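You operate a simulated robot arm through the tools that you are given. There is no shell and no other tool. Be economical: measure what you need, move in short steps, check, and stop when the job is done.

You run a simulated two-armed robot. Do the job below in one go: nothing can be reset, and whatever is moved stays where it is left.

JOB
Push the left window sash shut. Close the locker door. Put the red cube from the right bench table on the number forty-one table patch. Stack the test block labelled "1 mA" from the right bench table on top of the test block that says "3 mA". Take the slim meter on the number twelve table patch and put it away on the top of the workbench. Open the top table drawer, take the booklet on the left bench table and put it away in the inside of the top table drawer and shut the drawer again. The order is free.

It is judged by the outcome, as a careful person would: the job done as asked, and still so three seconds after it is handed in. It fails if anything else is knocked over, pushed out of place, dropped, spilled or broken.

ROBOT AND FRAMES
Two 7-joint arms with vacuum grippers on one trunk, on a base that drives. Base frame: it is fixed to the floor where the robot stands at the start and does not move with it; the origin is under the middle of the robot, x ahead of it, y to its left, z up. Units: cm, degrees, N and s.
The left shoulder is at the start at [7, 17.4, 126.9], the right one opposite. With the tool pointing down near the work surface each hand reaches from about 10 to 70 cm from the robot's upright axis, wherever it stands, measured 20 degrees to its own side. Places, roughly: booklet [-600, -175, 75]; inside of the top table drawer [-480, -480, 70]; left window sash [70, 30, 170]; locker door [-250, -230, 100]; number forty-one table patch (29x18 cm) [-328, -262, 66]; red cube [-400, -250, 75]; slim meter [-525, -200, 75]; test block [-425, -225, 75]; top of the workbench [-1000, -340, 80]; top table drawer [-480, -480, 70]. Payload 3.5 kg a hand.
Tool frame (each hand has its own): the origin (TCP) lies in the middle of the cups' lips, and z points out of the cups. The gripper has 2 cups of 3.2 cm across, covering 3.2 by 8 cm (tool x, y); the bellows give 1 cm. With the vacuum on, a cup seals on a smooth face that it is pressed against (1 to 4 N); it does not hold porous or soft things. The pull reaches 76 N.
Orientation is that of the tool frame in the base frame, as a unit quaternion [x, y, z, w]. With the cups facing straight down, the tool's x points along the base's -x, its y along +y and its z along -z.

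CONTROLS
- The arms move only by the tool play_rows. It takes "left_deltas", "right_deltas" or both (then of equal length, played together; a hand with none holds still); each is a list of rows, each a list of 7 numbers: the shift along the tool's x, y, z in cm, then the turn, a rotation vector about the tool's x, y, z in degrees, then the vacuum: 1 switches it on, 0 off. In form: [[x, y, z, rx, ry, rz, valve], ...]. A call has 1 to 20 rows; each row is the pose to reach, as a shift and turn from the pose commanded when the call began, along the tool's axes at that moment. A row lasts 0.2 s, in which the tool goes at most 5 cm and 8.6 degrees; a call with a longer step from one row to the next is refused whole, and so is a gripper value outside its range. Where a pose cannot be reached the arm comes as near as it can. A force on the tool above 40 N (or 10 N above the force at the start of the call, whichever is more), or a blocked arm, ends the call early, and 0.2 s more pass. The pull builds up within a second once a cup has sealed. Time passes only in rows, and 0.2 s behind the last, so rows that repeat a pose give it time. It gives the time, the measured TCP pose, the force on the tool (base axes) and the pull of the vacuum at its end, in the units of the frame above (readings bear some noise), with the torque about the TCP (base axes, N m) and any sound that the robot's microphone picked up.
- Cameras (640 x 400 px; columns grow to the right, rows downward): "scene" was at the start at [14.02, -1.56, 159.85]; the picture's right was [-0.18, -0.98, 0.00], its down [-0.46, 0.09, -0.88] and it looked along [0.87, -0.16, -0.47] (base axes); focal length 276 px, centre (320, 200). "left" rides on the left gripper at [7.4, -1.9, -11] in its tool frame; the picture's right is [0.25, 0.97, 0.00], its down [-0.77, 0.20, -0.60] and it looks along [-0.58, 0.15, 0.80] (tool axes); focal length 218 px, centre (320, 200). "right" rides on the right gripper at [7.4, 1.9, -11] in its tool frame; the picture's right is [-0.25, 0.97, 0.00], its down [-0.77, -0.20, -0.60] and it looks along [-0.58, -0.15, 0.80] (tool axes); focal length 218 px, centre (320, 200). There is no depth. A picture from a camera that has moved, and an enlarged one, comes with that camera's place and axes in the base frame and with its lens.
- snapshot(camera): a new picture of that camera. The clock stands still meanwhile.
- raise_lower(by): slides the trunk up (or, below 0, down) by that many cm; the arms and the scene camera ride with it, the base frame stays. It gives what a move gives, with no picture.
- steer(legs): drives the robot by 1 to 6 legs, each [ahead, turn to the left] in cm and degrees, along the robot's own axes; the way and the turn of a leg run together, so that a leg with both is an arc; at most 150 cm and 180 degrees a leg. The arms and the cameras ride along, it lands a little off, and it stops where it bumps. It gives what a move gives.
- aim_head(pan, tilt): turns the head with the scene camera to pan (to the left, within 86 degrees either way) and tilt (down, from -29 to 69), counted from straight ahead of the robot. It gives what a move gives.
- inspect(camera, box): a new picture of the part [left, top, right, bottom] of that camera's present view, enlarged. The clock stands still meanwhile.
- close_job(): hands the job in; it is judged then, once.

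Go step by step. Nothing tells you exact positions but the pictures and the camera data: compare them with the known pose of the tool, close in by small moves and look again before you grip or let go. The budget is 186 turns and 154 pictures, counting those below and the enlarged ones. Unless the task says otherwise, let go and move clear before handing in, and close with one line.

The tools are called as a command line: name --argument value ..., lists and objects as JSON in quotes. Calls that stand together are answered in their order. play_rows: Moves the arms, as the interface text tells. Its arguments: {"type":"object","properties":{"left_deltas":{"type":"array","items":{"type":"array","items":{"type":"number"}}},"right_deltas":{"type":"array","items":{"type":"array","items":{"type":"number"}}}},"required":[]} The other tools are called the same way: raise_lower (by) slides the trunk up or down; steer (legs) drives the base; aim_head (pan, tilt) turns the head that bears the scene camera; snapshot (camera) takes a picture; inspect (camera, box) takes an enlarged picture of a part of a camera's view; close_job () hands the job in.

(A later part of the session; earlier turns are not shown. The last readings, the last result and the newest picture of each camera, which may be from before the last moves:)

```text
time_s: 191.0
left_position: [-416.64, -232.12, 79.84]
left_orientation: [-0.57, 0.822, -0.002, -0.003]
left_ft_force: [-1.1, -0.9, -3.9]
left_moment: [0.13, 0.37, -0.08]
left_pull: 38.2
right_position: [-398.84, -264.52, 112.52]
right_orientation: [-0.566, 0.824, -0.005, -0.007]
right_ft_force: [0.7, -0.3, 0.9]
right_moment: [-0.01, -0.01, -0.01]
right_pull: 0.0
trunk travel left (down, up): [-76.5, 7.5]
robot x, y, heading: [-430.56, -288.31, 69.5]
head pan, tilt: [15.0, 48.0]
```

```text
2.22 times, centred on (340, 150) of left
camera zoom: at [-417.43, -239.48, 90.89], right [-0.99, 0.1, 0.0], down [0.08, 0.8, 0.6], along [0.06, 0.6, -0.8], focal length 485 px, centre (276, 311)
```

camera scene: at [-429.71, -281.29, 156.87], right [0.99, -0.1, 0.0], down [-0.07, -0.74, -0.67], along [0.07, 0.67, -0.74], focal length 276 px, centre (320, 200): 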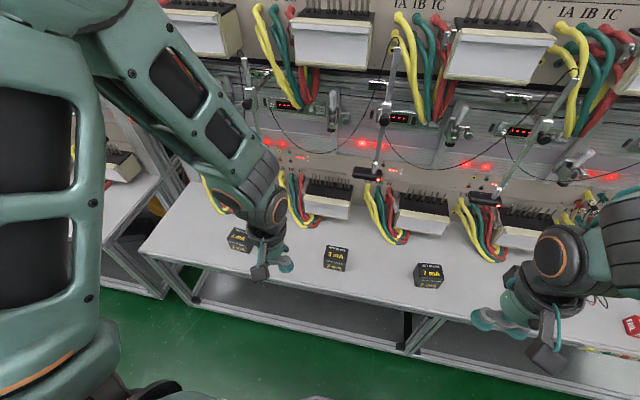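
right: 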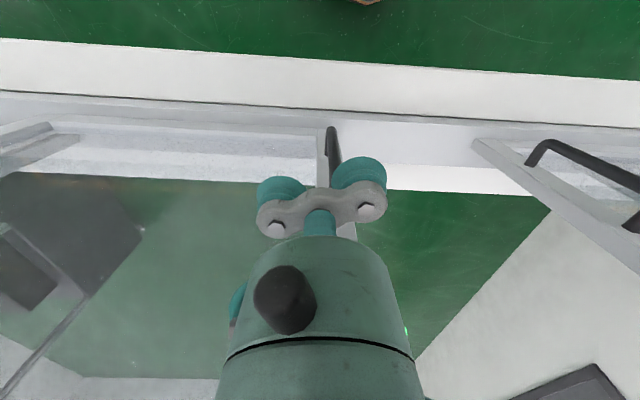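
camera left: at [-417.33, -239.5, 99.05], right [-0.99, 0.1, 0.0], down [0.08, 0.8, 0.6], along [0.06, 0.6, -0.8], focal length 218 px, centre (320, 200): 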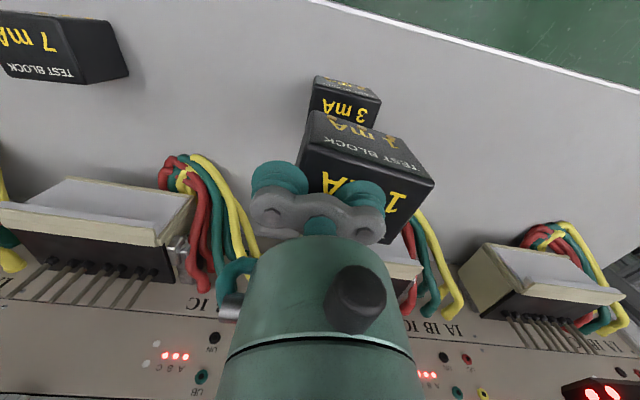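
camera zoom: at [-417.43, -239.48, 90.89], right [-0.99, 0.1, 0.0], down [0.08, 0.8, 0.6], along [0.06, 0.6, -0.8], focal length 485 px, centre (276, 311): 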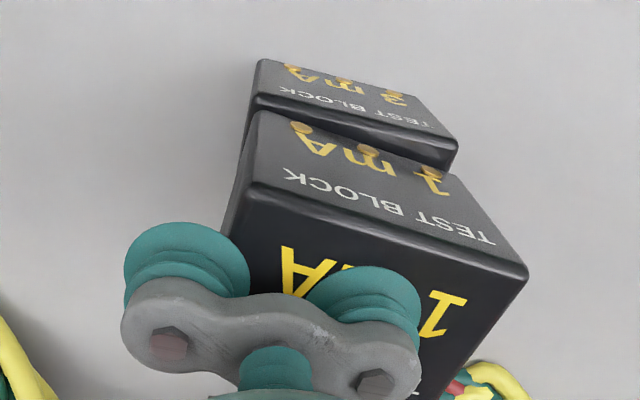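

Very well aligned. I lower the last centimetre until contact.

play_rows --left_deltas '[[0, 0, 0.4, 0, 0, 0, 1], [0, 0, 0.8, 0, 0, 0, 1], [0, 0, 1.1, 0, 0, 0, 1], [0, 0, 1.3, 0, 0, 0, 1], [0, 0, 1.3, 0, 0, 0, 1]]'

```text
time_s: 192.2
left_position: [-416.64, -232.21, 78.98]
left_orientation: [-0.569, 0.822, 0.0, 0.001]
left_ft_force: [-2.6, 4.0, 33.8]
left_moment: [0.02, 0.24, -0.03]
left_pull: 37.6
right_position: [-398.87, -264.82, 112.44]
right_orientation: [-0.566, 0.824, -0.004, -0.006]
right_ft_force: [0.9, -0.2, 0.1]
right_moment: [0.0, -0.01, -0.01]
right_pull: 0.1
trunk travel left (down, up): [-76.5, 7.5]
robot x, y, heading: [-430.25, -288.62, 69.3]
head pan, tilt: [15.0, 48.0]
```

play_rows --left_deltas '[[0, 0, -0.3, 0, 0, 0, 1], [0, 0, -0.3, 0, 0, 0, 0], [0, 0, -0.3, 0, 0, 0, 0], [0, 0, -0.3, 0, 0, 0, 0], [0, 0, -0.3, 0, 0, 0, 0], [0, 0, -1.5, 0, 0, 0, 0], [0, 0, -4, 0, 0, 0, 0], [0, 0, -8, 0, 0, 0, 0], [0, 0, -12, 0, 0, 0, 0], [3, 0, -15, 0, 0, 0, 0], [7, 0, -17, 0, 0, 0, 0], [11, 0, -19, 0, 0, 0, 0], [15, 0, -21, 0, 0, 0, 0], [18, 0, -24, 0, 0, 0, 0]]'

inspect --camera "scene" --box '[260, 180, 420, 300]'

aim_head --pan 55 --tilt 35

snapshot --camera "scene"

```text
time_s: 195.2
left_position: [-422.89, -249.09, 102.69]
left_orientation: [-0.569, 0.822, 0.001, 0.0]
left_ft_force: [0.2, 0.6, -0.3]
left_moment: [0.0, 0.01, -0.01]
left_pull: 0.0
right_position: [-398.83, -264.67, 112.45]
right_orientation: [-0.566, 0.824, -0.004, -0.006]
right_ft_force: [-0.1, -0.5, 0.1]
right_moment: [0.01, -0.03, -0.05]
right_pull: 0.1
trunk travel left (down, up): [-76.5, 7.5]
robot x, y, heading: [-430.4, -288.51, 69.6]
head pan, tilt: [15.0, 48.0]
```

```text
3.33 times, centred on (340, 240) of scene
camera zoom: at [-427.74, -276.05, 156.9], right [0.99, -0.1, 0.0], down [-0.07, -0.74, -0.67], along [0.07, 0.67, -0.74], focal length 919 px, centre (253, 67)
```

zoom: 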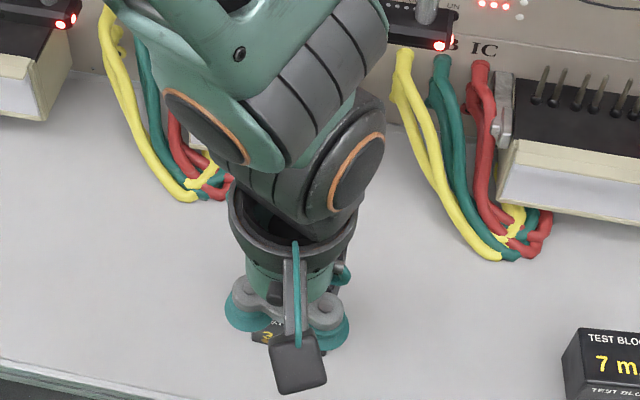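

```text
time_s: 196.3
left_position: [-423.0, -249.01, 102.64]
left_orientation: [-0.57, 0.822, -0.001, -0.001]
left_ft_force: [-0.3, 0.4, 0.3]
left_moment: [0.01, 0.01, -0.03]
left_pull: 0.1
right_position: [-398.93, -264.5, 112.48]
right_orientation: [-0.566, 0.825, -0.005, -0.007]
right_ft_force: [0.2, -0.4, 0.5]
right_moment: [0.02, 0.01, -0.02]
right_pull: 0.1
trunk travel left (down, up): [-76.5, 7.5]
robot x, y, heading: [-430.41, -288.5, 69.3]
head pan, tilt: [55.0, 35.0]
```

```text
94 pictures are left
camera scene: at [-433.39, -276.4, 158.78], right [0.83, 0.56, 0.0], down [0.32, -0.47, -0.82], along [-0.46, 0.68, -0.57], focal length 276 px, centre (320, 200)
```

scene: 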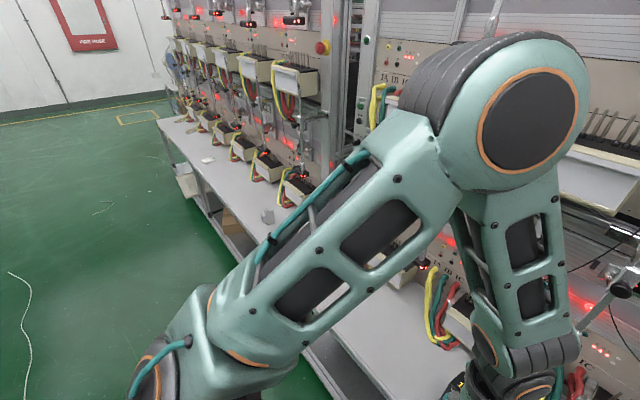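

1 mA is stacked (to verify when clear). I back off, look at it, and go on to the left bench.

steer --legs '[[-40, 0]]'

aim_head --pan 0 --tilt 35

inspect --camera "scene" --box '[200, 160, 520, 360]'

steer --legs '[[0, 93.7], [93.6, 0], [0, -90]]'

snapshot --camera "scene"

```text
time_s: 198.8
left_position: [-437.13, -286.27, 102.55]
left_orientation: [-0.57, 0.822, -0.002, -0.002]
left_ft_force: [0.6, -0.7, 0.2]
left_moment: [-0.01, 0.01, 0.01]
left_pull: 0.1
right_position: [-412.99, -301.92, 112.32]
right_orientation: [-0.568, 0.823, -0.006, -0.007]
right_ft_force: [0.1, -0.6, 0.2]
right_moment: [-0.02, 0.01, 0.0]
right_pull: 0.0
trunk travel left (down, up): [-76.5, 7.5]
robot x, y, heading: [-444.4, -326.2, 69.1]
head pan, tilt: [55.0, 35.0]
```

```text
time_s: 200.0
left_position: [-437.06, -286.41, 102.62]
left_orientation: [-0.57, 0.822, 0.0, -0.002]
left_ft_force: [0.2, -0.1, 0.3]
left_moment: [0.03, 0.01, 0.01]
left_pull: 0.0
right_position: [-413.05, -301.97, 112.44]
right_orientation: [-0.568, 0.823, -0.005, -0.006]
right_ft_force: [-0.1, 0.3, -0.2]
right_moment: [-0.05, -0.02, 0.0]
right_pull: 0.1
trunk travel left (down, up): [-76.5, 7.5]
robot x, y, heading: [-444.58, -326.0, 69.3]
head pan, tilt: [0.0, 35.0]
```

```text
2.00 times, centred on (360, 260) of scene
camera zoom: at [-439.5, -312.96, 158.78], right [0.94, -0.35, 0.0], down [-0.2, -0.54, -0.82], along [0.29, 0.77, -0.57], focal length 552 px, centre (240, 80)
```

zoom: 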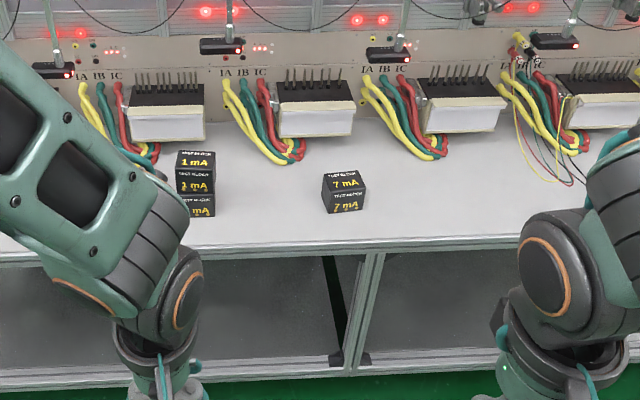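

```text
time_s: 212.6
left_position: [-528.0, -254.53, 102.75]
left_orientation: [-0.586, 0.81, -0.002, -0.001]
left_ft_force: [-0.5, -0.7, 0.5]
left_moment: [0.04, 0.0, -0.02]
left_pull: 0.1
right_position: [-503.38, -269.34, 112.49]
right_orientation: [-0.583, 0.813, -0.004, -0.005]
right_ft_force: [0.2, 0.7, -0.5]
right_moment: [-0.04, -0.01, -0.02]
right_pull: 0.1
trunk travel left (down, up): [-76.5, 7.5]
robot x, y, heading: [-533.78, -294.55, 71.6]
head pan, tilt: [0.0, 35.0]
```

```text
92 pictures are left
camera scene: at [-529.33, -281.2, 158.78], right [0.95, -0.32, 0.0], down [-0.18, -0.54, -0.82], along [0.26, 0.78, -0.57], focal length 276 px, centre (320, 200)
```

scene: 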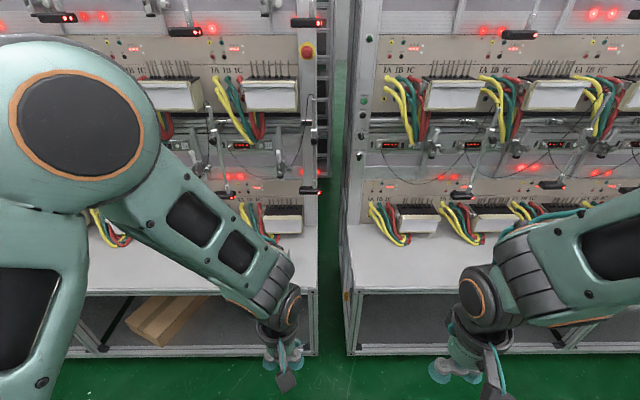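

Stack is good. The left bench's meter is hidden behind my arm; I lift/shift the left arm aside to the left and look.

play_rows --left_deltas '[[0, 4, -2, 0, 0, 0, 0], [0, 8, -4, 0, 0, 0, 0], [0, 12, -4, 0, 0, 0, 0], [0, 16, -4, 0, 0, 0, 0], [0, 20, -4, 0, 0, 0, 0], [0, 24, -4, 0, 0, 0, 0], [0, 28, -4, 0, 0, 0, 0]]'

aim_head --pan 12 --tilt 38

snapshot --camera "scene"

snapshot --camera "left"

```text
time_s: 214.2
left_position: [-554.93, -245.72, 106.66]
left_orientation: [-0.585, 0.811, -0.002, 0.0]
left_ft_force: [-0.1, 0.0, -0.1]
left_moment: [0.0, -0.02, 0.02]
left_pull: 0.1
right_position: [-503.6, -269.31, 112.49]
right_orientation: [-0.583, 0.813, -0.005, -0.006]
right_ft_force: [1.1, -0.7, 0.3]
right_moment: [0.01, 0.01, -0.02]
right_pull: 0.0
trunk travel left (down, up): [-76.5, 7.5]
robot x, y, heading: [-533.88, -294.44, 71.7]
head pan, tilt: [0.0, 35.0]
```

```text
time_s: 215.0
left_position: [-554.7, -245.8, 106.78]
left_orientation: [-0.585, 0.811, -0.002, -0.001]
left_ft_force: [-0.3, -1.3, 0.3]
left_moment: [-0.03, 0.02, 0.01]
left_pull: 0.0
right_position: [-503.4, -269.25, 112.53]
right_orientation: [-0.583, 0.812, -0.004, -0.006]
right_ft_force: [0.1, 0.5, 1.3]
right_moment: [0.0, -0.02, 0.0]
right_pull: 0.0
trunk travel left (down, up): [-76.5, 7.5]
robot x, y, heading: [-533.76, -294.45, 71.6]
head pan, tilt: [12.0, 38.0]
```

```text
91 pictures are left
camera scene: at [-531.15, -280.98, 158.33], right [0.99, -0.11, 0.0], down [-0.07, -0.61, -0.79], along [0.09, 0.78, -0.62], focal length 276 px, centre (320, 200)
```

scene: 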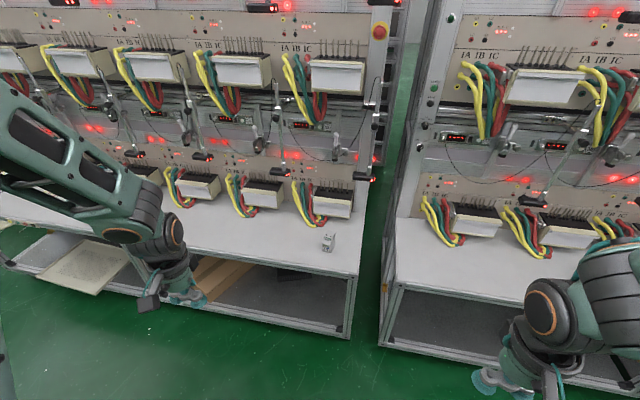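

```text
90 pictures are left
camera left: at [-555.19, -253.17, 117.75], right [-1.0, 0.06, 0.0], down [0.05, 0.8, 0.6], along [0.04, 0.6, -0.8], focal length 218 px, centre (320, 200)
```

left: 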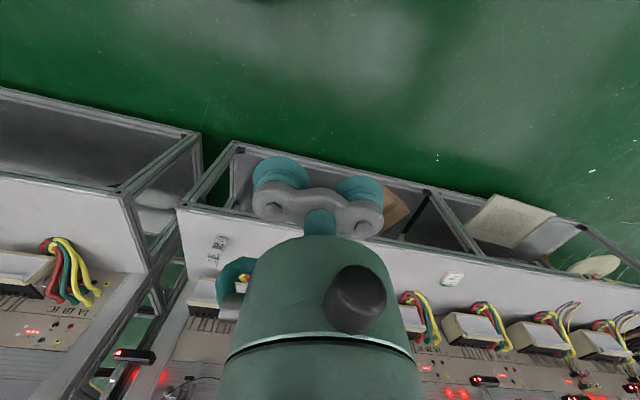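

inspect --camera "scene" --box '[270, 200, 390, 300]'

inspect --camera "left" --box '[380, 180, 640, 360]'

```text
4.00 times, centred on (330, 250) of scene
camera zoom: at [-531.15, -280.98, 158.33], right [0.99, -0.11, 0.0], down [-0.07, -0.61, -0.79], along [0.09, 0.78, -0.62], focal length 1103 px, centre (280, 0)
```

zoom: 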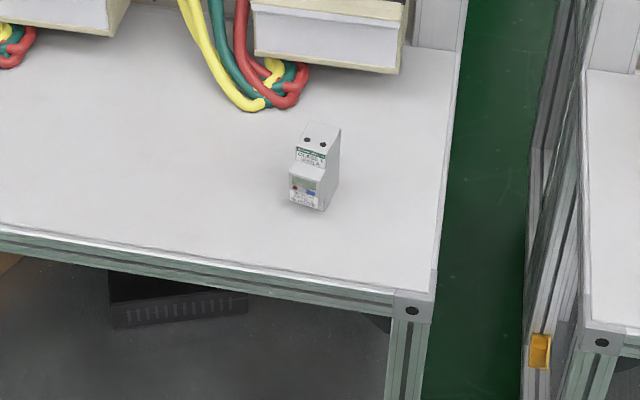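

```text
2.22 times, centred on (510, 270) of left
camera zoom: at [-555.19, -253.17, 117.75], right [-1.0, 0.06, 0.0], down [0.05, 0.8, 0.6], along [0.04, 0.6, -0.8], focal length 485 px, centre (-102, 44)
```

zoom: 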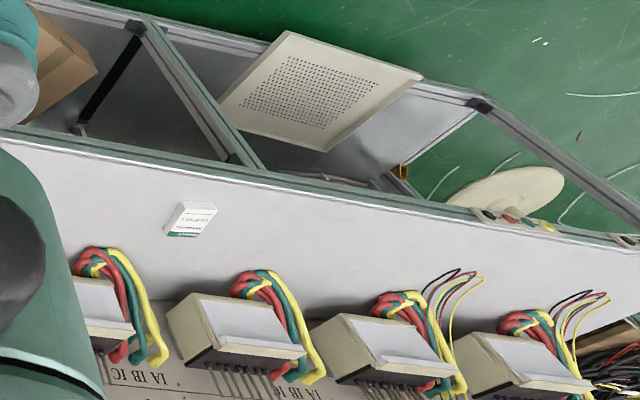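

The meter stands at ≈(-518,-200), about 7 cm tall; the booklet lies at ≈(-603,-172). I edge forward and bring the left hand's camera closer to the meter.

steer --legs '[[35, 0]]'

aim_head --pan 0 --tilt 52

inspect --camera "scene" --box '[200, 180, 320, 280]'

inspect --camera "left" --box '[120, 60, 360, 240]'

```text
time_s: 217.2
left_position: [-543.71, -212.95, 106.88]
left_orientation: [-0.584, 0.812, -0.001, -0.001]
left_ft_force: [0.4, -0.2, 0.6]
left_moment: [-0.02, -0.01, 0.01]
left_pull: 0.0
right_position: [-492.28, -236.55, 112.57]
right_orientation: [-0.583, 0.813, -0.005, -0.006]
right_ft_force: [-0.2, -0.6, 0.6]
right_moment: [0.02, -0.01, 0.0]
right_pull: 0.0
trunk travel left (down, up): [-76.5, 7.5]
robot x, y, heading: [-522.81, -261.4, 71.2]
head pan, tilt: [12.0, 38.0]
```

```text
time_s: 218.0
left_position: [-543.59, -212.78, 106.8]
left_orientation: [-0.584, 0.812, -0.001, -0.002]
left_ft_force: [0.7, -0.6, 0.3]
left_moment: [-0.03, 0.0, 0.07]
left_pull: 0.1
right_position: [-492.33, -236.45, 112.38]
right_orientation: [-0.582, 0.813, -0.006, -0.008]
right_ft_force: [0.2, 0.9, 0.9]
right_moment: [-0.02, 0.01, -0.03]
right_pull: 0.1
trunk travel left (down, up): [-76.5, 7.5]
robot x, y, heading: [-522.59, -261.55, 71.5]
head pan, tilt: [0.0, 52.0]
```

```text
4.00 times, centred on (260, 230) of scene
camera zoom: at [-518.71, -249.54, 156.34], right [0.95, -0.32, 0.0], down [-0.25, -0.75, -0.62], along [0.2, 0.58, -0.79], focal length 1103 px, centre (560, 80)
```

zoom: 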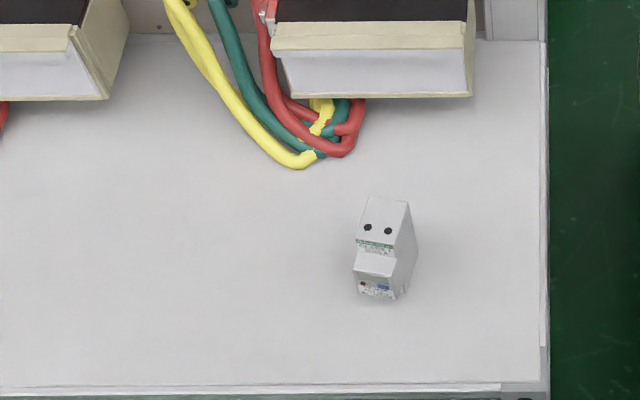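

```text
2.22 times, centred on (240, 150) of left
camera zoom: at [-544.1, -220.23, 117.73], right [-1.0, 0.07, 0.0], down [0.05, 0.8, 0.6], along [0.04, 0.6, -0.8], focal length 485 px, centre (498, 311)
```

zoom: 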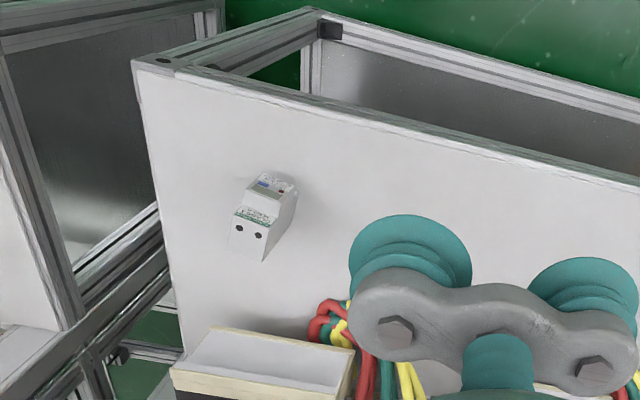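

Meter top centre triangulates to (-517.35,-198.45,73.7), only ~3.5 cm wide, so one cup must be centred well. I hover the left hand's left cup over it.

play_rows --left_deltas '[[-2.2, -2.3, 1.5, 0, 0, 0, 0], [-4.4, -4.6, 4, 0, 0, 0, 0], [-6.6, -6.9, 7, 0, 0, 0, 0], [-8.8, -9.2, 10, 0, 0, 0, 0], [-11, -11.5, 13, 0, 0, 0, 0], [-13.2, -13.8, 16, 0, 0, 0, 0], [-15.4, -16.1, 19, 0, 0, 0, 0], [-17.6, -18.4, 22, 0, 0, 0, 0], [-19.8, -20.7, 25, 0, 0, 0, 0], [-21.9, -22.7, 28, 0, 0, 0, 0], [-21.9, -22.7, 28, 0, 0, 0, 0]]'

inspect --camera "left" --box '[260, 80, 420, 220]'

inspect --camera "scene" --box '[210, 180, 330, 270]'

```text
time_s: 220.4
left_position: [-515.09, -199.51, 78.59]
left_orientation: [-0.584, 0.811, -0.002, -0.001]
left_ft_force: [-0.4, -0.8, 0.0]
left_moment: [0.04, 0.0, 0.02]
left_pull: 0.0
right_position: [-492.18, -236.6, 112.48]
right_orientation: [-0.582, 0.813, -0.005, -0.007]
right_ft_force: [0.1, 0.1, 0.4]
right_moment: [0.03, 0.03, 0.01]
right_pull: 0.0
trunk travel left (down, up): [-76.5, 7.5]
robot x, y, heading: [-522.35, -261.71, 71.4]
head pan, tilt: [0.0, 52.0]
```

```text
2.86 times, centred on (340, 150) of left
camera zoom: at [-515.62, -206.83, 89.63], right [-1.0, 0.07, 0.0], down [0.05, 0.8, 0.6], along [0.04, 0.6, -0.8], focal length 624 px, centre (263, 343)
```

zoom: 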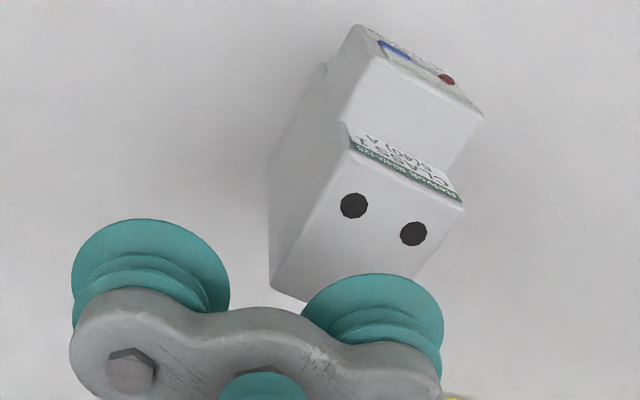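

```text
4.44 times, centred on (270, 225) of scene
camera zoom: at [-518.77, -249.7, 156.35], right [0.95, -0.32, 0.0], down [-0.25, -0.75, -0.62], along [0.2, 0.58, -0.79], focal length 1226 px, centre (542, 89)
```

zoom: 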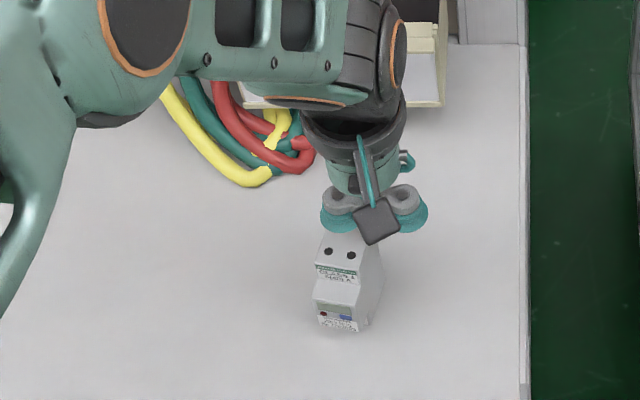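

I shift 0.5 cm left and descend closer for a precise look.

play_rows --left_deltas '[[0, 0.5, 1, 0, 0, 0, 0], [0, 0.5, 2.5, 0, 0, 0, 0], [0, 0.5, 3.2, 0, 0, 0, 0], [0, 0.5, 3.2, 0, 0, 0, 0]]'

inspect --camera "left" --box '[300, 110, 420, 220]'

inspect --camera "scene" --box '[240, 200, 310, 260]'

```text
time_s: 221.4
left_position: [-515.65, -199.33, 75.39]
left_orientation: [-0.583, 0.812, -0.002, -0.001]
left_ft_force: [-0.3, 0.2, -0.4]
left_moment: [0.01, -0.06, 0.02]
left_pull: 0.0
right_position: [-492.25, -236.52, 112.49]
right_orientation: [-0.582, 0.813, -0.005, -0.006]
right_ft_force: [-0.4, 0.6, 0.0]
right_moment: [-0.01, 0.0, 0.02]
right_pull: 0.0
trunk travel left (down, up): [-76.5, 7.5]
robot x, y, heading: [-522.78, -261.7, 71.5]
head pan, tilt: [0.0, 52.0]
```

```text
3.64 times, centred on (360, 165) of left
camera zoom: at [-516.1, -206.65, 86.42], right [-1.0, 0.07, 0.0], down [0.05, 0.8, 0.6], along [0.04, 0.6, -0.8], focal length 794 px, centre (174, 327)
```

zoom: 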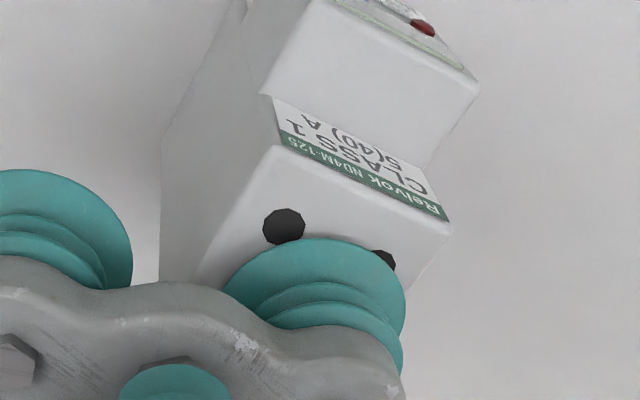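

```text
6.67 times, centred on (275, 230) of scene
camera zoom: at [-518.72, -249.62, 156.34], right [0.95, -0.32, 0.0], down [-0.25, -0.75, -0.62], along [0.2, 0.58, -0.79], focal length 1838 px, centre (620, 0)
```

zoom: 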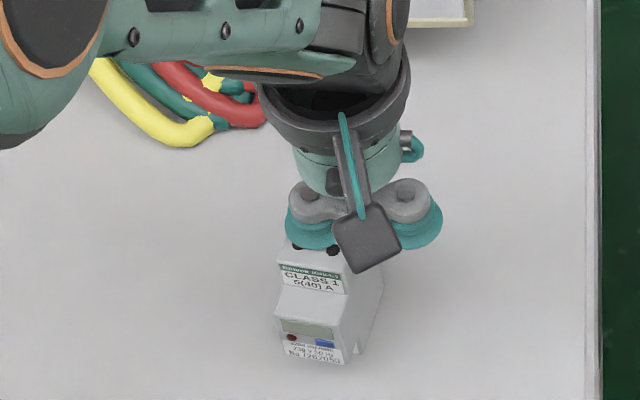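

Fine correction (0.15 cm left and forward), then press with vacuum.

play_rows --left_deltas '[[-0.15, 0.18, 0.6, 0, 0, 0, 1], [-0.15, 0.18, 1.1, 0, 0, 0, 1], [-0.15, 0.18, 1.5, 0, 0, 0, 1], [-0.15, 0.18, 1.9, 0, 0, 0, 1], [-0.15, 0.18, 2.2, 0, 0, 0, 1], [-0.15, 0.18, 2.2, 0, 0, 0, 1], [-0.15, 0.18, 2.2, 0, 0, 0, 1], [-0.15, 0.18, 2.2, 0, 0, 0, 1]]'

```text
time_s: 222.6
left_position: [-515.59, -199.0, 73.88]
left_orientation: [-0.584, 0.811, 0.001, 0.004]
left_ft_force: [0.0, -5.9, 22.7]
left_moment: [0.26, 1.06, 0.08]
left_pull: 38.0
right_position: [-492.33, -236.84, 112.44]
right_orientation: [-0.582, 0.813, -0.003, -0.005]
right_ft_force: [0.0, 0.0, 0.2]
right_moment: [0.0, 0.01, 0.01]
right_pull: 0.2
trunk travel left (down, up): [-76.5, 7.5]
robot x, y, heading: [-522.84, -261.6, 71.3]
head pan, tilt: [0.0, 52.0]
stopped in row 6 (left hand): the force on the tool passed its limit at 42 N (the readings are from after the stop); the commanded pose is now the measured one
```

Sealed. Lift and retract over the edge.

play_rows --left_deltas '[[0, 0, -0.5, 0, 0, 0, 1], [0, 0, -1.5, 0, 0, 0, 1], [0, 0, -3, 0, 0, 0, 1], [0, 0, -6, 0, 0, 0, 1], [0, 0, -10, 0, 0, 0, 1], [0, 0, -14, 0, 0, 0, 1], [0, 0, -18, 0, 0, 0, 1], [3, 1, -21, 0, 0, 0, 1], [7, 2, -23, 0, 0, 0, 1], [11, 3, -25, 0, 0, 0, 1], [15, 5, -27, 0, 0, 0, 1], [18, 7, -30, 0, 0, 0, 1]]'

snapshot --camera "left"

```text
time_s: 225.2
left_position: [-528.14, -213.86, 103.52]
left_orientation: [-0.584, 0.812, 0.0, 0.001]
left_ft_force: [-0.1, 0.1, -1.1]
left_moment: [0.32, 0.85, -0.04]
left_pull: 37.9
right_position: [-492.45, -236.59, 112.45]
right_orientation: [-0.582, 0.813, -0.004, -0.005]
right_ft_force: [0.2, -0.7, 0.1]
right_moment: [0.02, 0.0, 0.0]
right_pull: 0.1
trunk travel left (down, up): [-76.5, 7.5]
robot x, y, heading: [-522.65, -261.9, 71.5]
head pan, tilt: [0.0, 52.0]
```

```text
81 pictures are left
camera left: at [-528.83, -221.25, 114.45], right [-1.0, 0.07, 0.0], down [0.05, 0.79, 0.61], along [0.04, 0.61, -0.79], focal length 218 px, centre (320, 200)
```

left: 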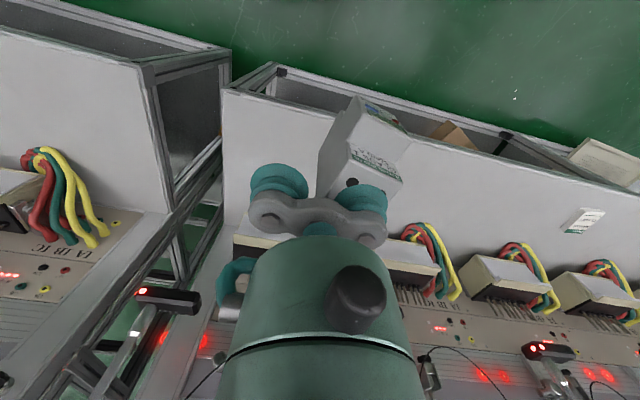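

Held well. I back off, turn along the aisle and look for the workbench.

steer --legs '[[-60, 0], [0, 100], [30, 0]]'

aim_head --pan 20 --tilt 12

snapshot --camera "scene"

```text
time_s: 234.3
left_position: [-617.57, -324.97, 103.55]
left_orientation: [0.996, -0.09, -0.001, -0.001]
left_ft_force: [-0.1, 0.5, -0.6]
left_moment: [-0.86, 0.17, -0.02]
left_pull: 37.4
right_position: [-599.9, -286.25, 112.36]
right_orientation: [0.996, -0.092, 0.008, 0.001]
right_ft_force: [-0.1, -1.0, -0.8]
right_moment: [-0.02, 0.02, 0.06]
right_pull: 0.0
trunk travel left (down, up): [-76.5, 7.5]
robot x, y, heading: [-570.94, -313.12, 169.6]
head pan, tilt: [0.0, 52.0]
```

```text
time_s: 235.4
left_position: [-617.7, -324.9, 103.4]
left_orientation: [0.996, -0.089, -0.001, -0.001]
left_ft_force: [-1.4, -0.4, -1.7]
left_moment: [-0.86, 0.15, -0.01]
left_pull: 37.8
right_position: [-600.05, -286.26, 112.43]
right_orientation: [0.996, -0.092, 0.008, 0.0]
right_ft_force: [0.1, 0.0, 0.2]
right_moment: [0.0, -0.03, 0.01]
right_pull: 0.1
trunk travel left (down, up): [-76.5, 7.5]
robot x, y, heading: [-570.92, -312.81, 169.5]
head pan, tilt: [20.0, 12.0]
```

```text
80 pictures are left
camera scene: at [-584.95, -313.37, 162.47], right [-0.17, 0.99, 0.0], down [0.21, 0.03, -0.98], along [-0.96, -0.16, -0.21], focal length 276 px, centre (320, 200)
```

scene: 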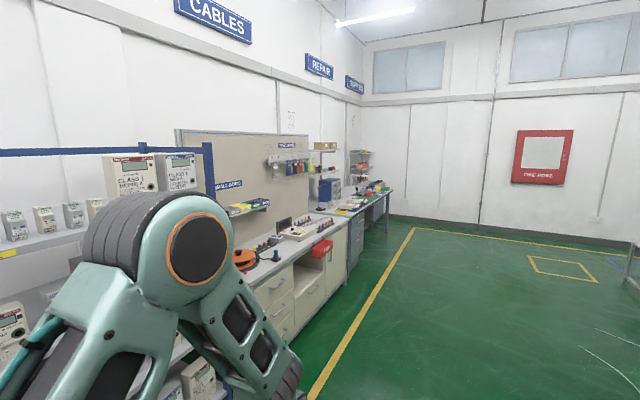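

The workbench at (-1000,-340) is the far bench on the left. I drive up along the aisle.

steer --legs '[[0, 4], [130, 0], [130, 0]]'

aim_head --pan 20 --tilt 18

snapshot --camera "scene"

```text
time_s: 248.6
left_position: [-877.37, -300.82, 103.39]
left_orientation: [0.999, -0.052, -0.001, 0.0]
left_ft_force: [0.5, 0.2, -1.7]
left_moment: [-0.89, 0.12, -0.02]
left_pull: 37.6
right_position: [-862.79, -260.94, 112.44]
right_orientation: [0.998, -0.055, 0.007, 0.0]
right_ft_force: [-0.2, 0.5, -0.9]
right_moment: [-0.01, -0.05, 0.01]
right_pull: 0.0
trunk travel left (down, up): [-76.5, 7.5]
robot x, y, heading: [-831.84, -285.17, 174.0]
head pan, tilt: [20.0, 12.0]
```

```text
time_s: 249.3
left_position: [-877.4, -301.01, 103.46]
left_orientation: [0.999, -0.052, -0.001, -0.001]
left_ft_force: [-0.7, 0.0, -2.0]
left_moment: [-0.88, 0.1, 0.0]
left_pull: 37.6
right_position: [-862.85, -260.95, 112.38]
right_orientation: [0.999, -0.054, 0.008, 0.001]
right_ft_force: [-0.2, -0.6, 0.2]
right_moment: [0.03, 0.02, 0.0]
right_pull: 0.0
trunk travel left (down, up): [-76.5, 7.5]
robot x, y, heading: [-831.76, -285.0, 174.0]
head pan, tilt: [20.0, 18.0]
```

```text
79 pictures are left
camera scene: at [-845.72, -286.85, 161.49], right [-0.24, 0.97, 0.0], down [0.3, 0.07, -0.95], along [-0.92, -0.23, -0.31], focal length 276 px, centre (320, 200)
```

scene: 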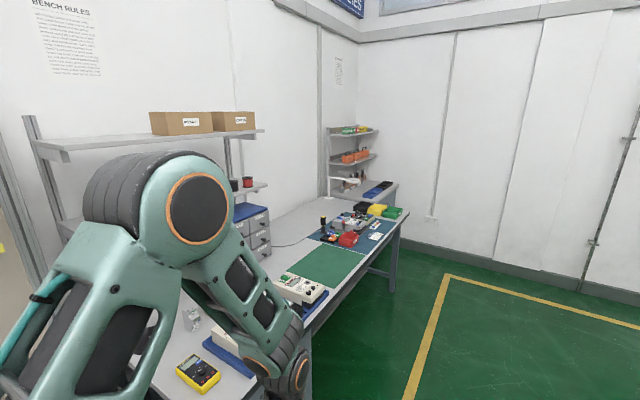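

The workbench is at my left: a green mat, tools and free light-grey top. I move to face it.

steer --legs '[[0, -19], [147, 0], [0, 98.5]]'

aim_head --pan 0 --tilt 30

snapshot --camera "scene"

```text
time_s: 262.0
left_position: [-960.95, -269.82, 103.51]
left_orientation: [0.798, 0.602, -0.001, 0.0]
left_ft_force: [0.2, 0.2, -1.4]
left_moment: [-0.26, -0.87, -0.03]
left_pull: 37.7
right_position: [-997.84, -248.61, 112.41]
right_orientation: [0.799, 0.601, 0.006, -0.005]
right_ft_force: [0.3, 1.0, 0.4]
right_moment: [0.01, 0.0, 0.01]
right_pull: 0.2
trunk travel left (down, up): [-76.5, 7.5]
robot x, y, heading: [-968.54, -222.35, -105.7]
head pan, tilt: [20.0, 18.0]
```

```text
time_s: 262.8
left_position: [-960.93, -269.81, 103.48]
left_orientation: [0.798, 0.603, -0.001, 0.001]
left_ft_force: [-0.1, 1.0, -1.6]
left_moment: [-0.24, -0.86, 0.0]
left_pull: 37.9
right_position: [-997.78, -248.48, 112.36]
right_orientation: [0.8, 0.6, 0.007, -0.005]
right_ft_force: [0.2, -0.4, 0.1]
right_moment: [0.02, 0.01, -0.02]
right_pull: 0.0
trunk travel left (down, up): [-76.5, 7.5]
robot x, y, heading: [-968.44, -222.13, -106.1]
head pan, tilt: [0.0, 30.0]
```

```text
78 pictures are left
camera scene: at [-972.32, -235.49, 159.57], right [-0.96, 0.28, 0.0], down [0.14, 0.48, -0.87], along [-0.24, -0.83, -0.5], focal length 276 px, centre (320, 200)
```

scene: 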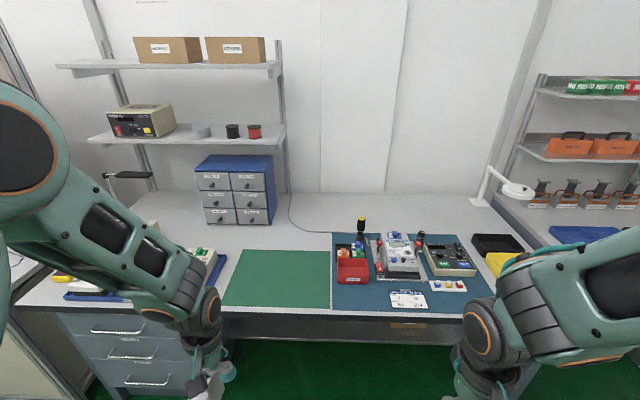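

The empty green mat on the workbench top is within reach and clear. I drive up to it.

steer --legs '[[29, 0]]'

aim_head --pan 0 --tilt 48

snapshot --camera "scene"

```text
time_s: 264.8
left_position: [-968.97, -297.67, 103.46]
left_orientation: [0.799, 0.602, -0.002, 0.0]
left_ft_force: [0.8, 0.8, -2.2]
left_moment: [-0.24, -0.86, -0.01]
left_pull: 38.1
right_position: [-1005.86, -276.21, 112.44]
right_orientation: [0.8, 0.6, 0.006, -0.005]
right_ft_force: [0.3, -0.6, -0.1]
right_moment: [-0.04, -0.01, -0.05]
right_pull: 0.0
trunk travel left (down, up): [-76.5, 7.5]
robot x, y, heading: [-976.53, -250.13, -106.3]
head pan, tilt: [0.0, 30.0]
```

```text
time_s: 265.6
left_position: [-969.09, -297.92, 103.39]
left_orientation: [0.799, 0.601, -0.001, -0.001]
left_ft_force: [-0.3, -0.3, -2.0]
left_moment: [-0.21, -0.86, 0.02]
left_pull: 37.7
right_position: [-1006.0, -276.58, 112.57]
right_orientation: [0.8, 0.599, 0.007, -0.006]
right_ft_force: [0.5, -0.3, -0.3]
right_moment: [-0.05, 0.02, 0.0]
right_pull: 0.0
trunk travel left (down, up): [-76.5, 7.5]
robot x, y, heading: [-976.62, -250.12, -105.8]
head pan, tilt: [0.0, 48.0]
```

```text
77 pictures are left
camera scene: at [-980.12, -262.42, 156.88], right [-0.96, 0.28, 0.0], down [0.21, 0.71, -0.67], along [-0.19, -0.64, -0.74], focal length 276 px, centre (320, 200)
```

scene: 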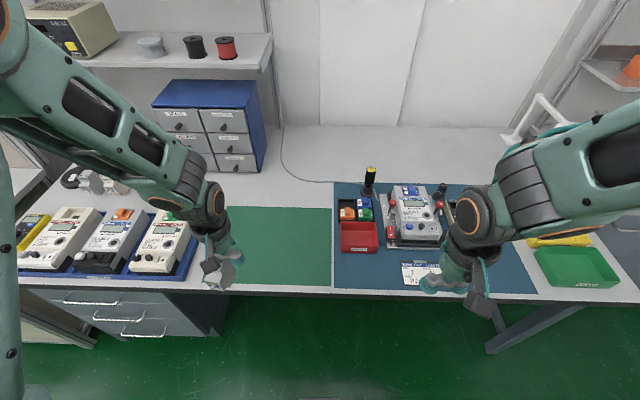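

play_rows --left_deltas '[[-3, -2, 0, 0, 0, 0, 1], [-6, -4, 0, 0, 0, 0, 1], [-9, -6, 1, 0, 0, 0, 1], [-12, -8, 3, 0, 0, 0, 1], [-15, -10, 5, 0, 0, 0, 1], [-17.5, -11.5, 7, 0, 0, 0, 1], [-18, -11.8, 9, 0, 0, 0, 1], [-18, -11.8, 10, 0, 0, 0, 1], [-18, -11.8, 10, 0, 0, 0, 1]]'

inspect --camera "scene" --box '[200, 160, 380, 300]'

snapshot --camera "left"

```text
time_s: 267.6
left_position: [-985.64, -311.77, 93.47]
left_orientation: [0.798, 0.602, -0.001, -0.001]
left_ft_force: [0.4, 0.4, -1.3]
left_moment: [-0.24, -0.83, -0.03]
left_pull: 37.2
right_position: [-1005.89, -276.46, 112.48]
right_orientation: [0.801, 0.599, 0.006, -0.005]
right_ft_force: [0.1, 0.1, -0.1]
right_moment: [-0.02, -0.01, -0.01]
right_pull: 0.1
trunk travel left (down, up): [-76.5, 7.5]
robot x, y, heading: [-976.69, -250.16, -106.1]
head pan, tilt: [0.0, 48.0]
```

```text
2.86 times, centred on (290, 230) of scene
camera zoom: at [-980.12, -262.33, 156.88], right [-0.96, 0.28, 0.0], down [0.21, 0.71, -0.67], along [-0.19, -0.64, -0.74], focal length 788 px, centre (406, 114)
```

zoom: 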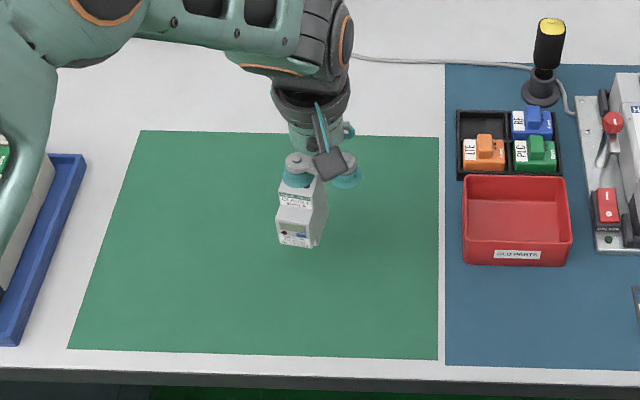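

```text
75 pictures are left
camera left: at [-985.42, -303.96, 104.41], right [1.0, -0.02, 0.0], down [-0.02, -0.8, 0.61], along [-0.02, -0.61, -0.8], focal length 218 px, centre (320, 200)
```

left: 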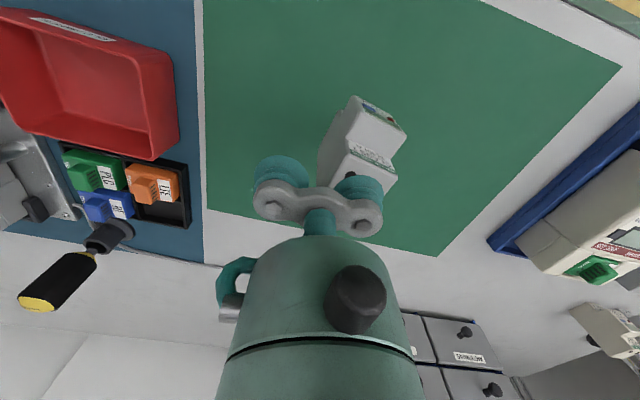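

Clear spot. I lower the meter gently until it touches.

play_rows --left_deltas '[[0, 0, 1.5, 0, 0, 0, 1], [0, 0, 3, 0, 0, 0, 1], [0, 0, 4, 0, 0, 0, 1], [0, 0, 4.4, 0, 0, 0, 1], [0, 0, 4.8, 0, 0, 0, 1], [0, 0, 4.8, 0, 0, 0, 1]]'

```text
time_s: 269.0
left_position: [-985.54, -311.78, 88.95]
left_orientation: [0.799, 0.602, -0.003, 0.002]
left_ft_force: [2.3, -0.1, 19.7]
left_moment: [-0.37, -1.07, 0.01]
left_pull: 37.8
right_position: [-1005.89, -276.2, 112.53]
right_orientation: [0.8, 0.6, 0.005, -0.005]
right_ft_force: [-0.7, 0.1, -0.1]
right_moment: [0.0, 0.02, 0.01]
right_pull: 0.0
trunk travel left (down, up): [-76.5, 7.5]
robot x, y, heading: [-976.73, -250.37, -106.4]
head pan, tilt: [0.0, 48.0]
```

Touching (20 N). Release and lift off.

play_rows --left_deltas '[[0, 0, -0.1, 0, 0, 0, 0], [0, 0, -0.1, 0, 0, 0, 0], [0, 0, -0.1, 0, 0, 0, 0], [0, 0, -0.1, 0, 0, 0, 0], [0, 0, -0.8, 0, 0, 0, 0], [0, 0, -2, 0, 0, 0, 0], [0, 0, -5, 0, 0, 0, 0], [0, 0, -9, 0, 0, 0, 0], [0, 0, -13, 0, 0, 0, 0], [4, 0, -16, 0, 0, 0, 0], [8, 1, -18, 0, 0, 0, 0], [12, 3, -20, 0, 0, 0, 0], [16, 5, -22, 0, 0, 0, 0]]'

inspect --camera "scene" --box '[180, 140, 400, 300]'

```text
time_s: 271.8
left_position: [-976.16, -297.74, 110.8]
left_orientation: [0.799, 0.601, -0.002, 0.001]
left_ft_force: [-0.4, -0.6, 0.8]
left_moment: [-0.03, 0.03, -0.04]
left_pull: 0.1
right_position: [-1005.65, -276.26, 112.56]
right_orientation: [0.8, 0.6, 0.006, -0.004]
right_ft_force: [0.6, -0.1, 0.0]
right_moment: [-0.02, 0.03, 0.0]
right_pull: 0.2
trunk travel left (down, up): [-76.5, 7.5]
robot x, y, heading: [-976.64, -249.88, -106.0]
head pan, tilt: [0.0, 48.0]
```

```text
2.50 times, centred on (290, 220) of scene
camera zoom: at [-979.9, -262.03, 156.91], right [-0.96, 0.28, 0.0], down [0.21, 0.71, -0.67], along [-0.19, -0.64, -0.74], focal length 689 px, centre (395, 150)
```

zoom: 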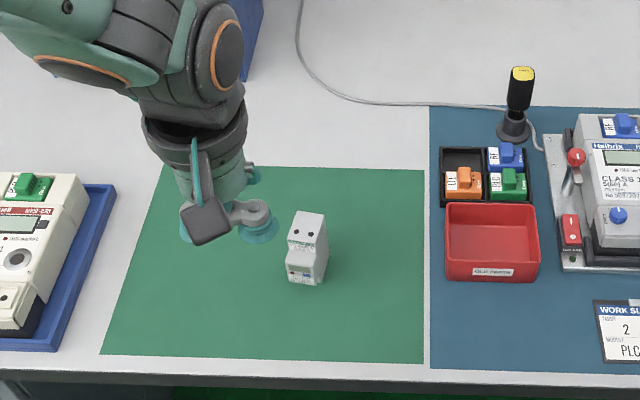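

Meter is standing on the workbench. Next, the booklet: I drive back to the left bench.

steer --legs '[[-40, 0], [0, 97.2], [120, 0], [120, 0], [119, 0], [0, 81.8]]'

aim_head --pan 10 --tilt 40

snapshot --camera "scene"

```text
time_s: 298.8
left_position: [-610.22, -219.83, 110.7]
left_orientation: [-0.586, 0.81, 0.0, 0.001]
left_ft_force: [0.2, 0.3, -0.1]
left_moment: [0.02, -0.01, -0.01]
left_pull: 0.0
right_position: [-581.38, -242.66, 112.55]
right_orientation: [-0.584, 0.812, -0.005, -0.006]
right_ft_force: [0.1, -0.4, 0.2]
right_moment: [0.04, -0.03, 0.02]
right_pull: 0.0
trunk travel left (down, up): [-76.5, 7.5]
robot x, y, heading: [-611.57, -268.01, 71.4]
head pan, tilt: [0.0, 48.0]
```

```text
time_s: 299.5
left_position: [-610.19, -219.87, 110.74]
left_orientation: [-0.586, 0.81, 0.0, 0.001]
left_ft_force: [-0.1, 0.3, -0.8]
left_moment: [-0.02, -0.05, 0.03]
left_pull: 0.2
right_position: [-581.5, -242.64, 112.44]
right_orientation: [-0.584, 0.811, -0.004, -0.007]
right_ft_force: [0.4, 0.6, -1.0]
right_moment: [0.0, -0.02, -0.06]
right_pull: 0.1
trunk travel left (down, up): [-76.5, 7.5]
robot x, y, heading: [-611.72, -267.62, 71.7]
head pan, tilt: [10.0, 40.0]
```

```text
73 pictures are left
camera scene: at [-608.9, -254.52, 158.02], right [0.99, -0.15, 0.0], down [-0.09, -0.64, -0.77], along [0.11, 0.76, -0.64], focal length 276 px, centre (320, 200)
```

scene: 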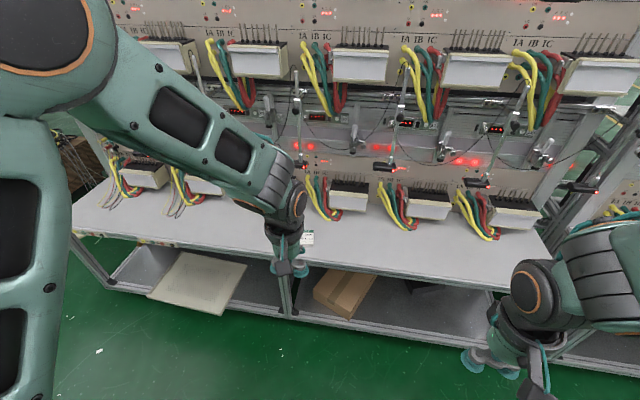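

play_rows --left_deltas '[[0, 4, 0, 0, 0, 0, 0], [0, 8, 0, 0, 0, 0, 0], [0, 12, 0, 0, 0, 0, 0], [0, 16, 0, 0, 0, 0, 0], [0, 16, 0, 0, 0, 0, 0]]'

steer --legs '[[34, 0]]'

aim_head --pan 5 --tilt 50

snapshot --camera "scene"

inspect --camera "scene" --box '[210, 180, 350, 290]'

```text
time_s: 300.7
left_position: [-625.38, -214.71, 110.81]
left_orientation: [-0.586, 0.81, 0.0, 0.001]
left_ft_force: [0.5, 0.3, -0.1]
left_moment: [0.01, -0.02, -0.01]
left_pull: 0.1
right_position: [-581.39, -242.6, 112.54]
right_orientation: [-0.584, 0.811, -0.004, -0.006]
right_ft_force: [0.3, -0.8, 0.5]
right_moment: [-0.01, -0.01, 0.0]
right_pull: 0.0
trunk travel left (down, up): [-76.5, 7.5]
robot x, y, heading: [-611.55, -267.6, 71.6]
head pan, tilt: [10.0, 40.0]
```

```text
time_s: 303.0
left_position: [-614.55, -182.42, 110.87]
left_orientation: [-0.585, 0.811, 0.0, 0.002]
left_ft_force: [-0.2, 0.3, -0.4]
left_moment: [0.0, -0.01, 0.01]
left_pull: 0.1
right_position: [-570.64, -210.26, 112.51]
right_orientation: [-0.583, 0.813, -0.005, -0.006]
right_ft_force: [-0.4, 0.5, 0.9]
right_moment: [-0.01, 0.01, 0.02]
right_pull: 0.1
trunk travel left (down, up): [-76.5, 7.5]
robot x, y, heading: [-601.07, -235.59, 71.7]
head pan, tilt: [10.0, 40.0]
```

```text
time_s: 303.7
left_position: [-614.62, -182.24, 110.8]
left_orientation: [-0.585, 0.811, 0.0, 0.001]
left_ft_force: [0.3, -0.1, 0.3]
left_moment: [-0.02, 0.0, -0.05]
left_pull: 0.1
right_position: [-570.55, -210.16, 112.38]
right_orientation: [-0.583, 0.813, -0.005, -0.007]
right_ft_force: [0.3, 0.5, 0.1]
right_moment: [-0.02, -0.02, 0.02]
right_pull: 0.1
trunk travel left (down, up): [-76.5, 7.5]
robot x, y, heading: [-601.01, -235.49, 71.6]
head pan, tilt: [5.0, 50.0]
```

```text
72 pictures are left
camera scene: at [-597.47, -222.89, 156.6], right [0.97, -0.23, 0.0], down [-0.18, -0.74, -0.64], along [0.15, 0.62, -0.77], focal length 276 px, centre (320, 200)
```

scene: 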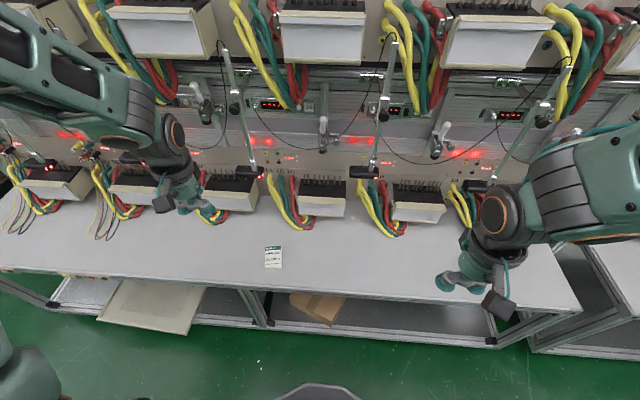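

```text
3.64 times, centred on (280, 235) of scene
camera zoom: at [-597.47, -222.89, 156.6], right [0.97, -0.23, 0.0], down [-0.18, -0.74, -0.64], along [0.15, 0.62, -0.77], focal length 1003 px, centre (466, 73)
```

zoom: 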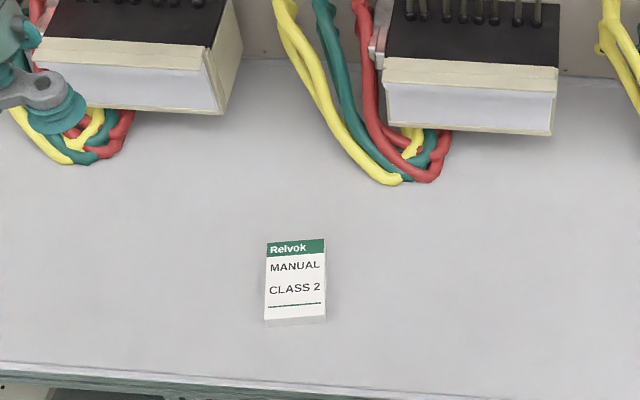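

The "MANUAL" booklet lies at ≈(-602.6,-172.6), top z ≈67. I hover the left hand's left cup over it.

play_rows --left_deltas '[[-1.5, -1.2, 3.5, 0, 0, 0, 0], [-3, -2.4, 7, 0, 0, 0, 0], [-4.5, -3.6, 10.5, 0, 0, 0, 0], [-6, -4.8, 14, 0, 0, 0, 0], [-7.5, -6, 17.5, 0, 0, 0, 0], [-9, -7.2, 21, 0, 0, 0, 0], [-10.5, -8.4, 24.5, 0, 0, 0, 0], [-12, -9.6, 28, 0, 0, 0, 0], [-12.9, -10.8, 32, 0, 0, 0, 0], [-12.9, -10.8, 36, 0, 0, 0, 0], [-12.9, -10.8, 37.5, 0, 0, 0, 0], [-12.9, -10.8, 37.5, 0, 0, 0, 0]]'

inspect --camera "left" --box '[240, 60, 440, 220]'

inspect --camera "scene" --box '[220, 200, 340, 290]'

```text
time_s: 306.3
left_position: [-599.99, -173.34, 73.36]
left_orientation: [-0.585, 0.811, 0.0, 0.001]
left_ft_force: [-1.2, 0.2, -0.1]
left_moment: [0.02, 0.0, 0.0]
left_pull: 0.0
right_position: [-570.53, -210.22, 112.39]
right_orientation: [-0.583, 0.812, -0.004, -0.007]
right_ft_force: [0.3, 0.3, -0.5]
right_moment: [0.01, 0.01, -0.01]
right_pull: 0.1
trunk travel left (down, up): [-76.5, 7.5]
robot x, y, heading: [-600.92, -235.55, 71.5]
head pan, tilt: [5.0, 50.0]
```

```text
2.50 times, centred on (340, 140) of left
camera zoom: at [-600.54, -180.8, 84.31], right [-1.0, 0.07, 0.0], down [0.05, 0.79, 0.61], along [0.04, 0.6, -0.8], focal length 546 px, centre (270, 350)
```

zoom: 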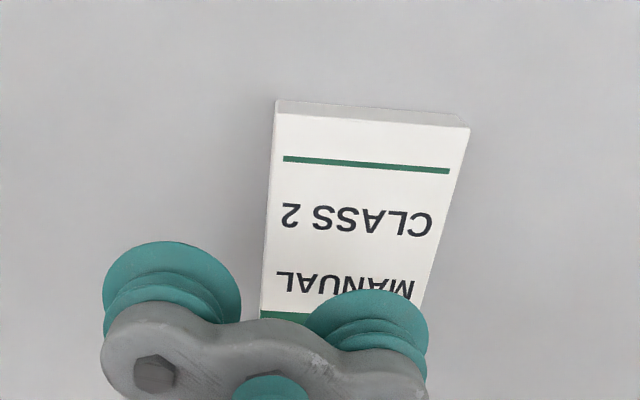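

```text
4.44 times, centred on (280, 245) of scene
camera zoom: at [-597.47, -222.98, 156.61], right [0.97, -0.23, 0.0], down [-0.18, -0.74, -0.64], along [0.15, 0.62, -0.77], focal length 1226 px, centre (498, 0)
```

zoom: 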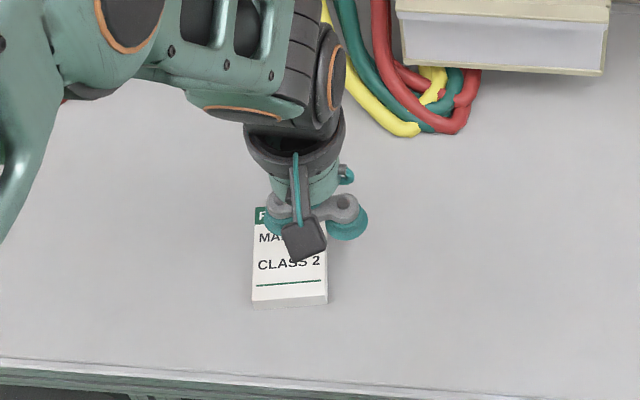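

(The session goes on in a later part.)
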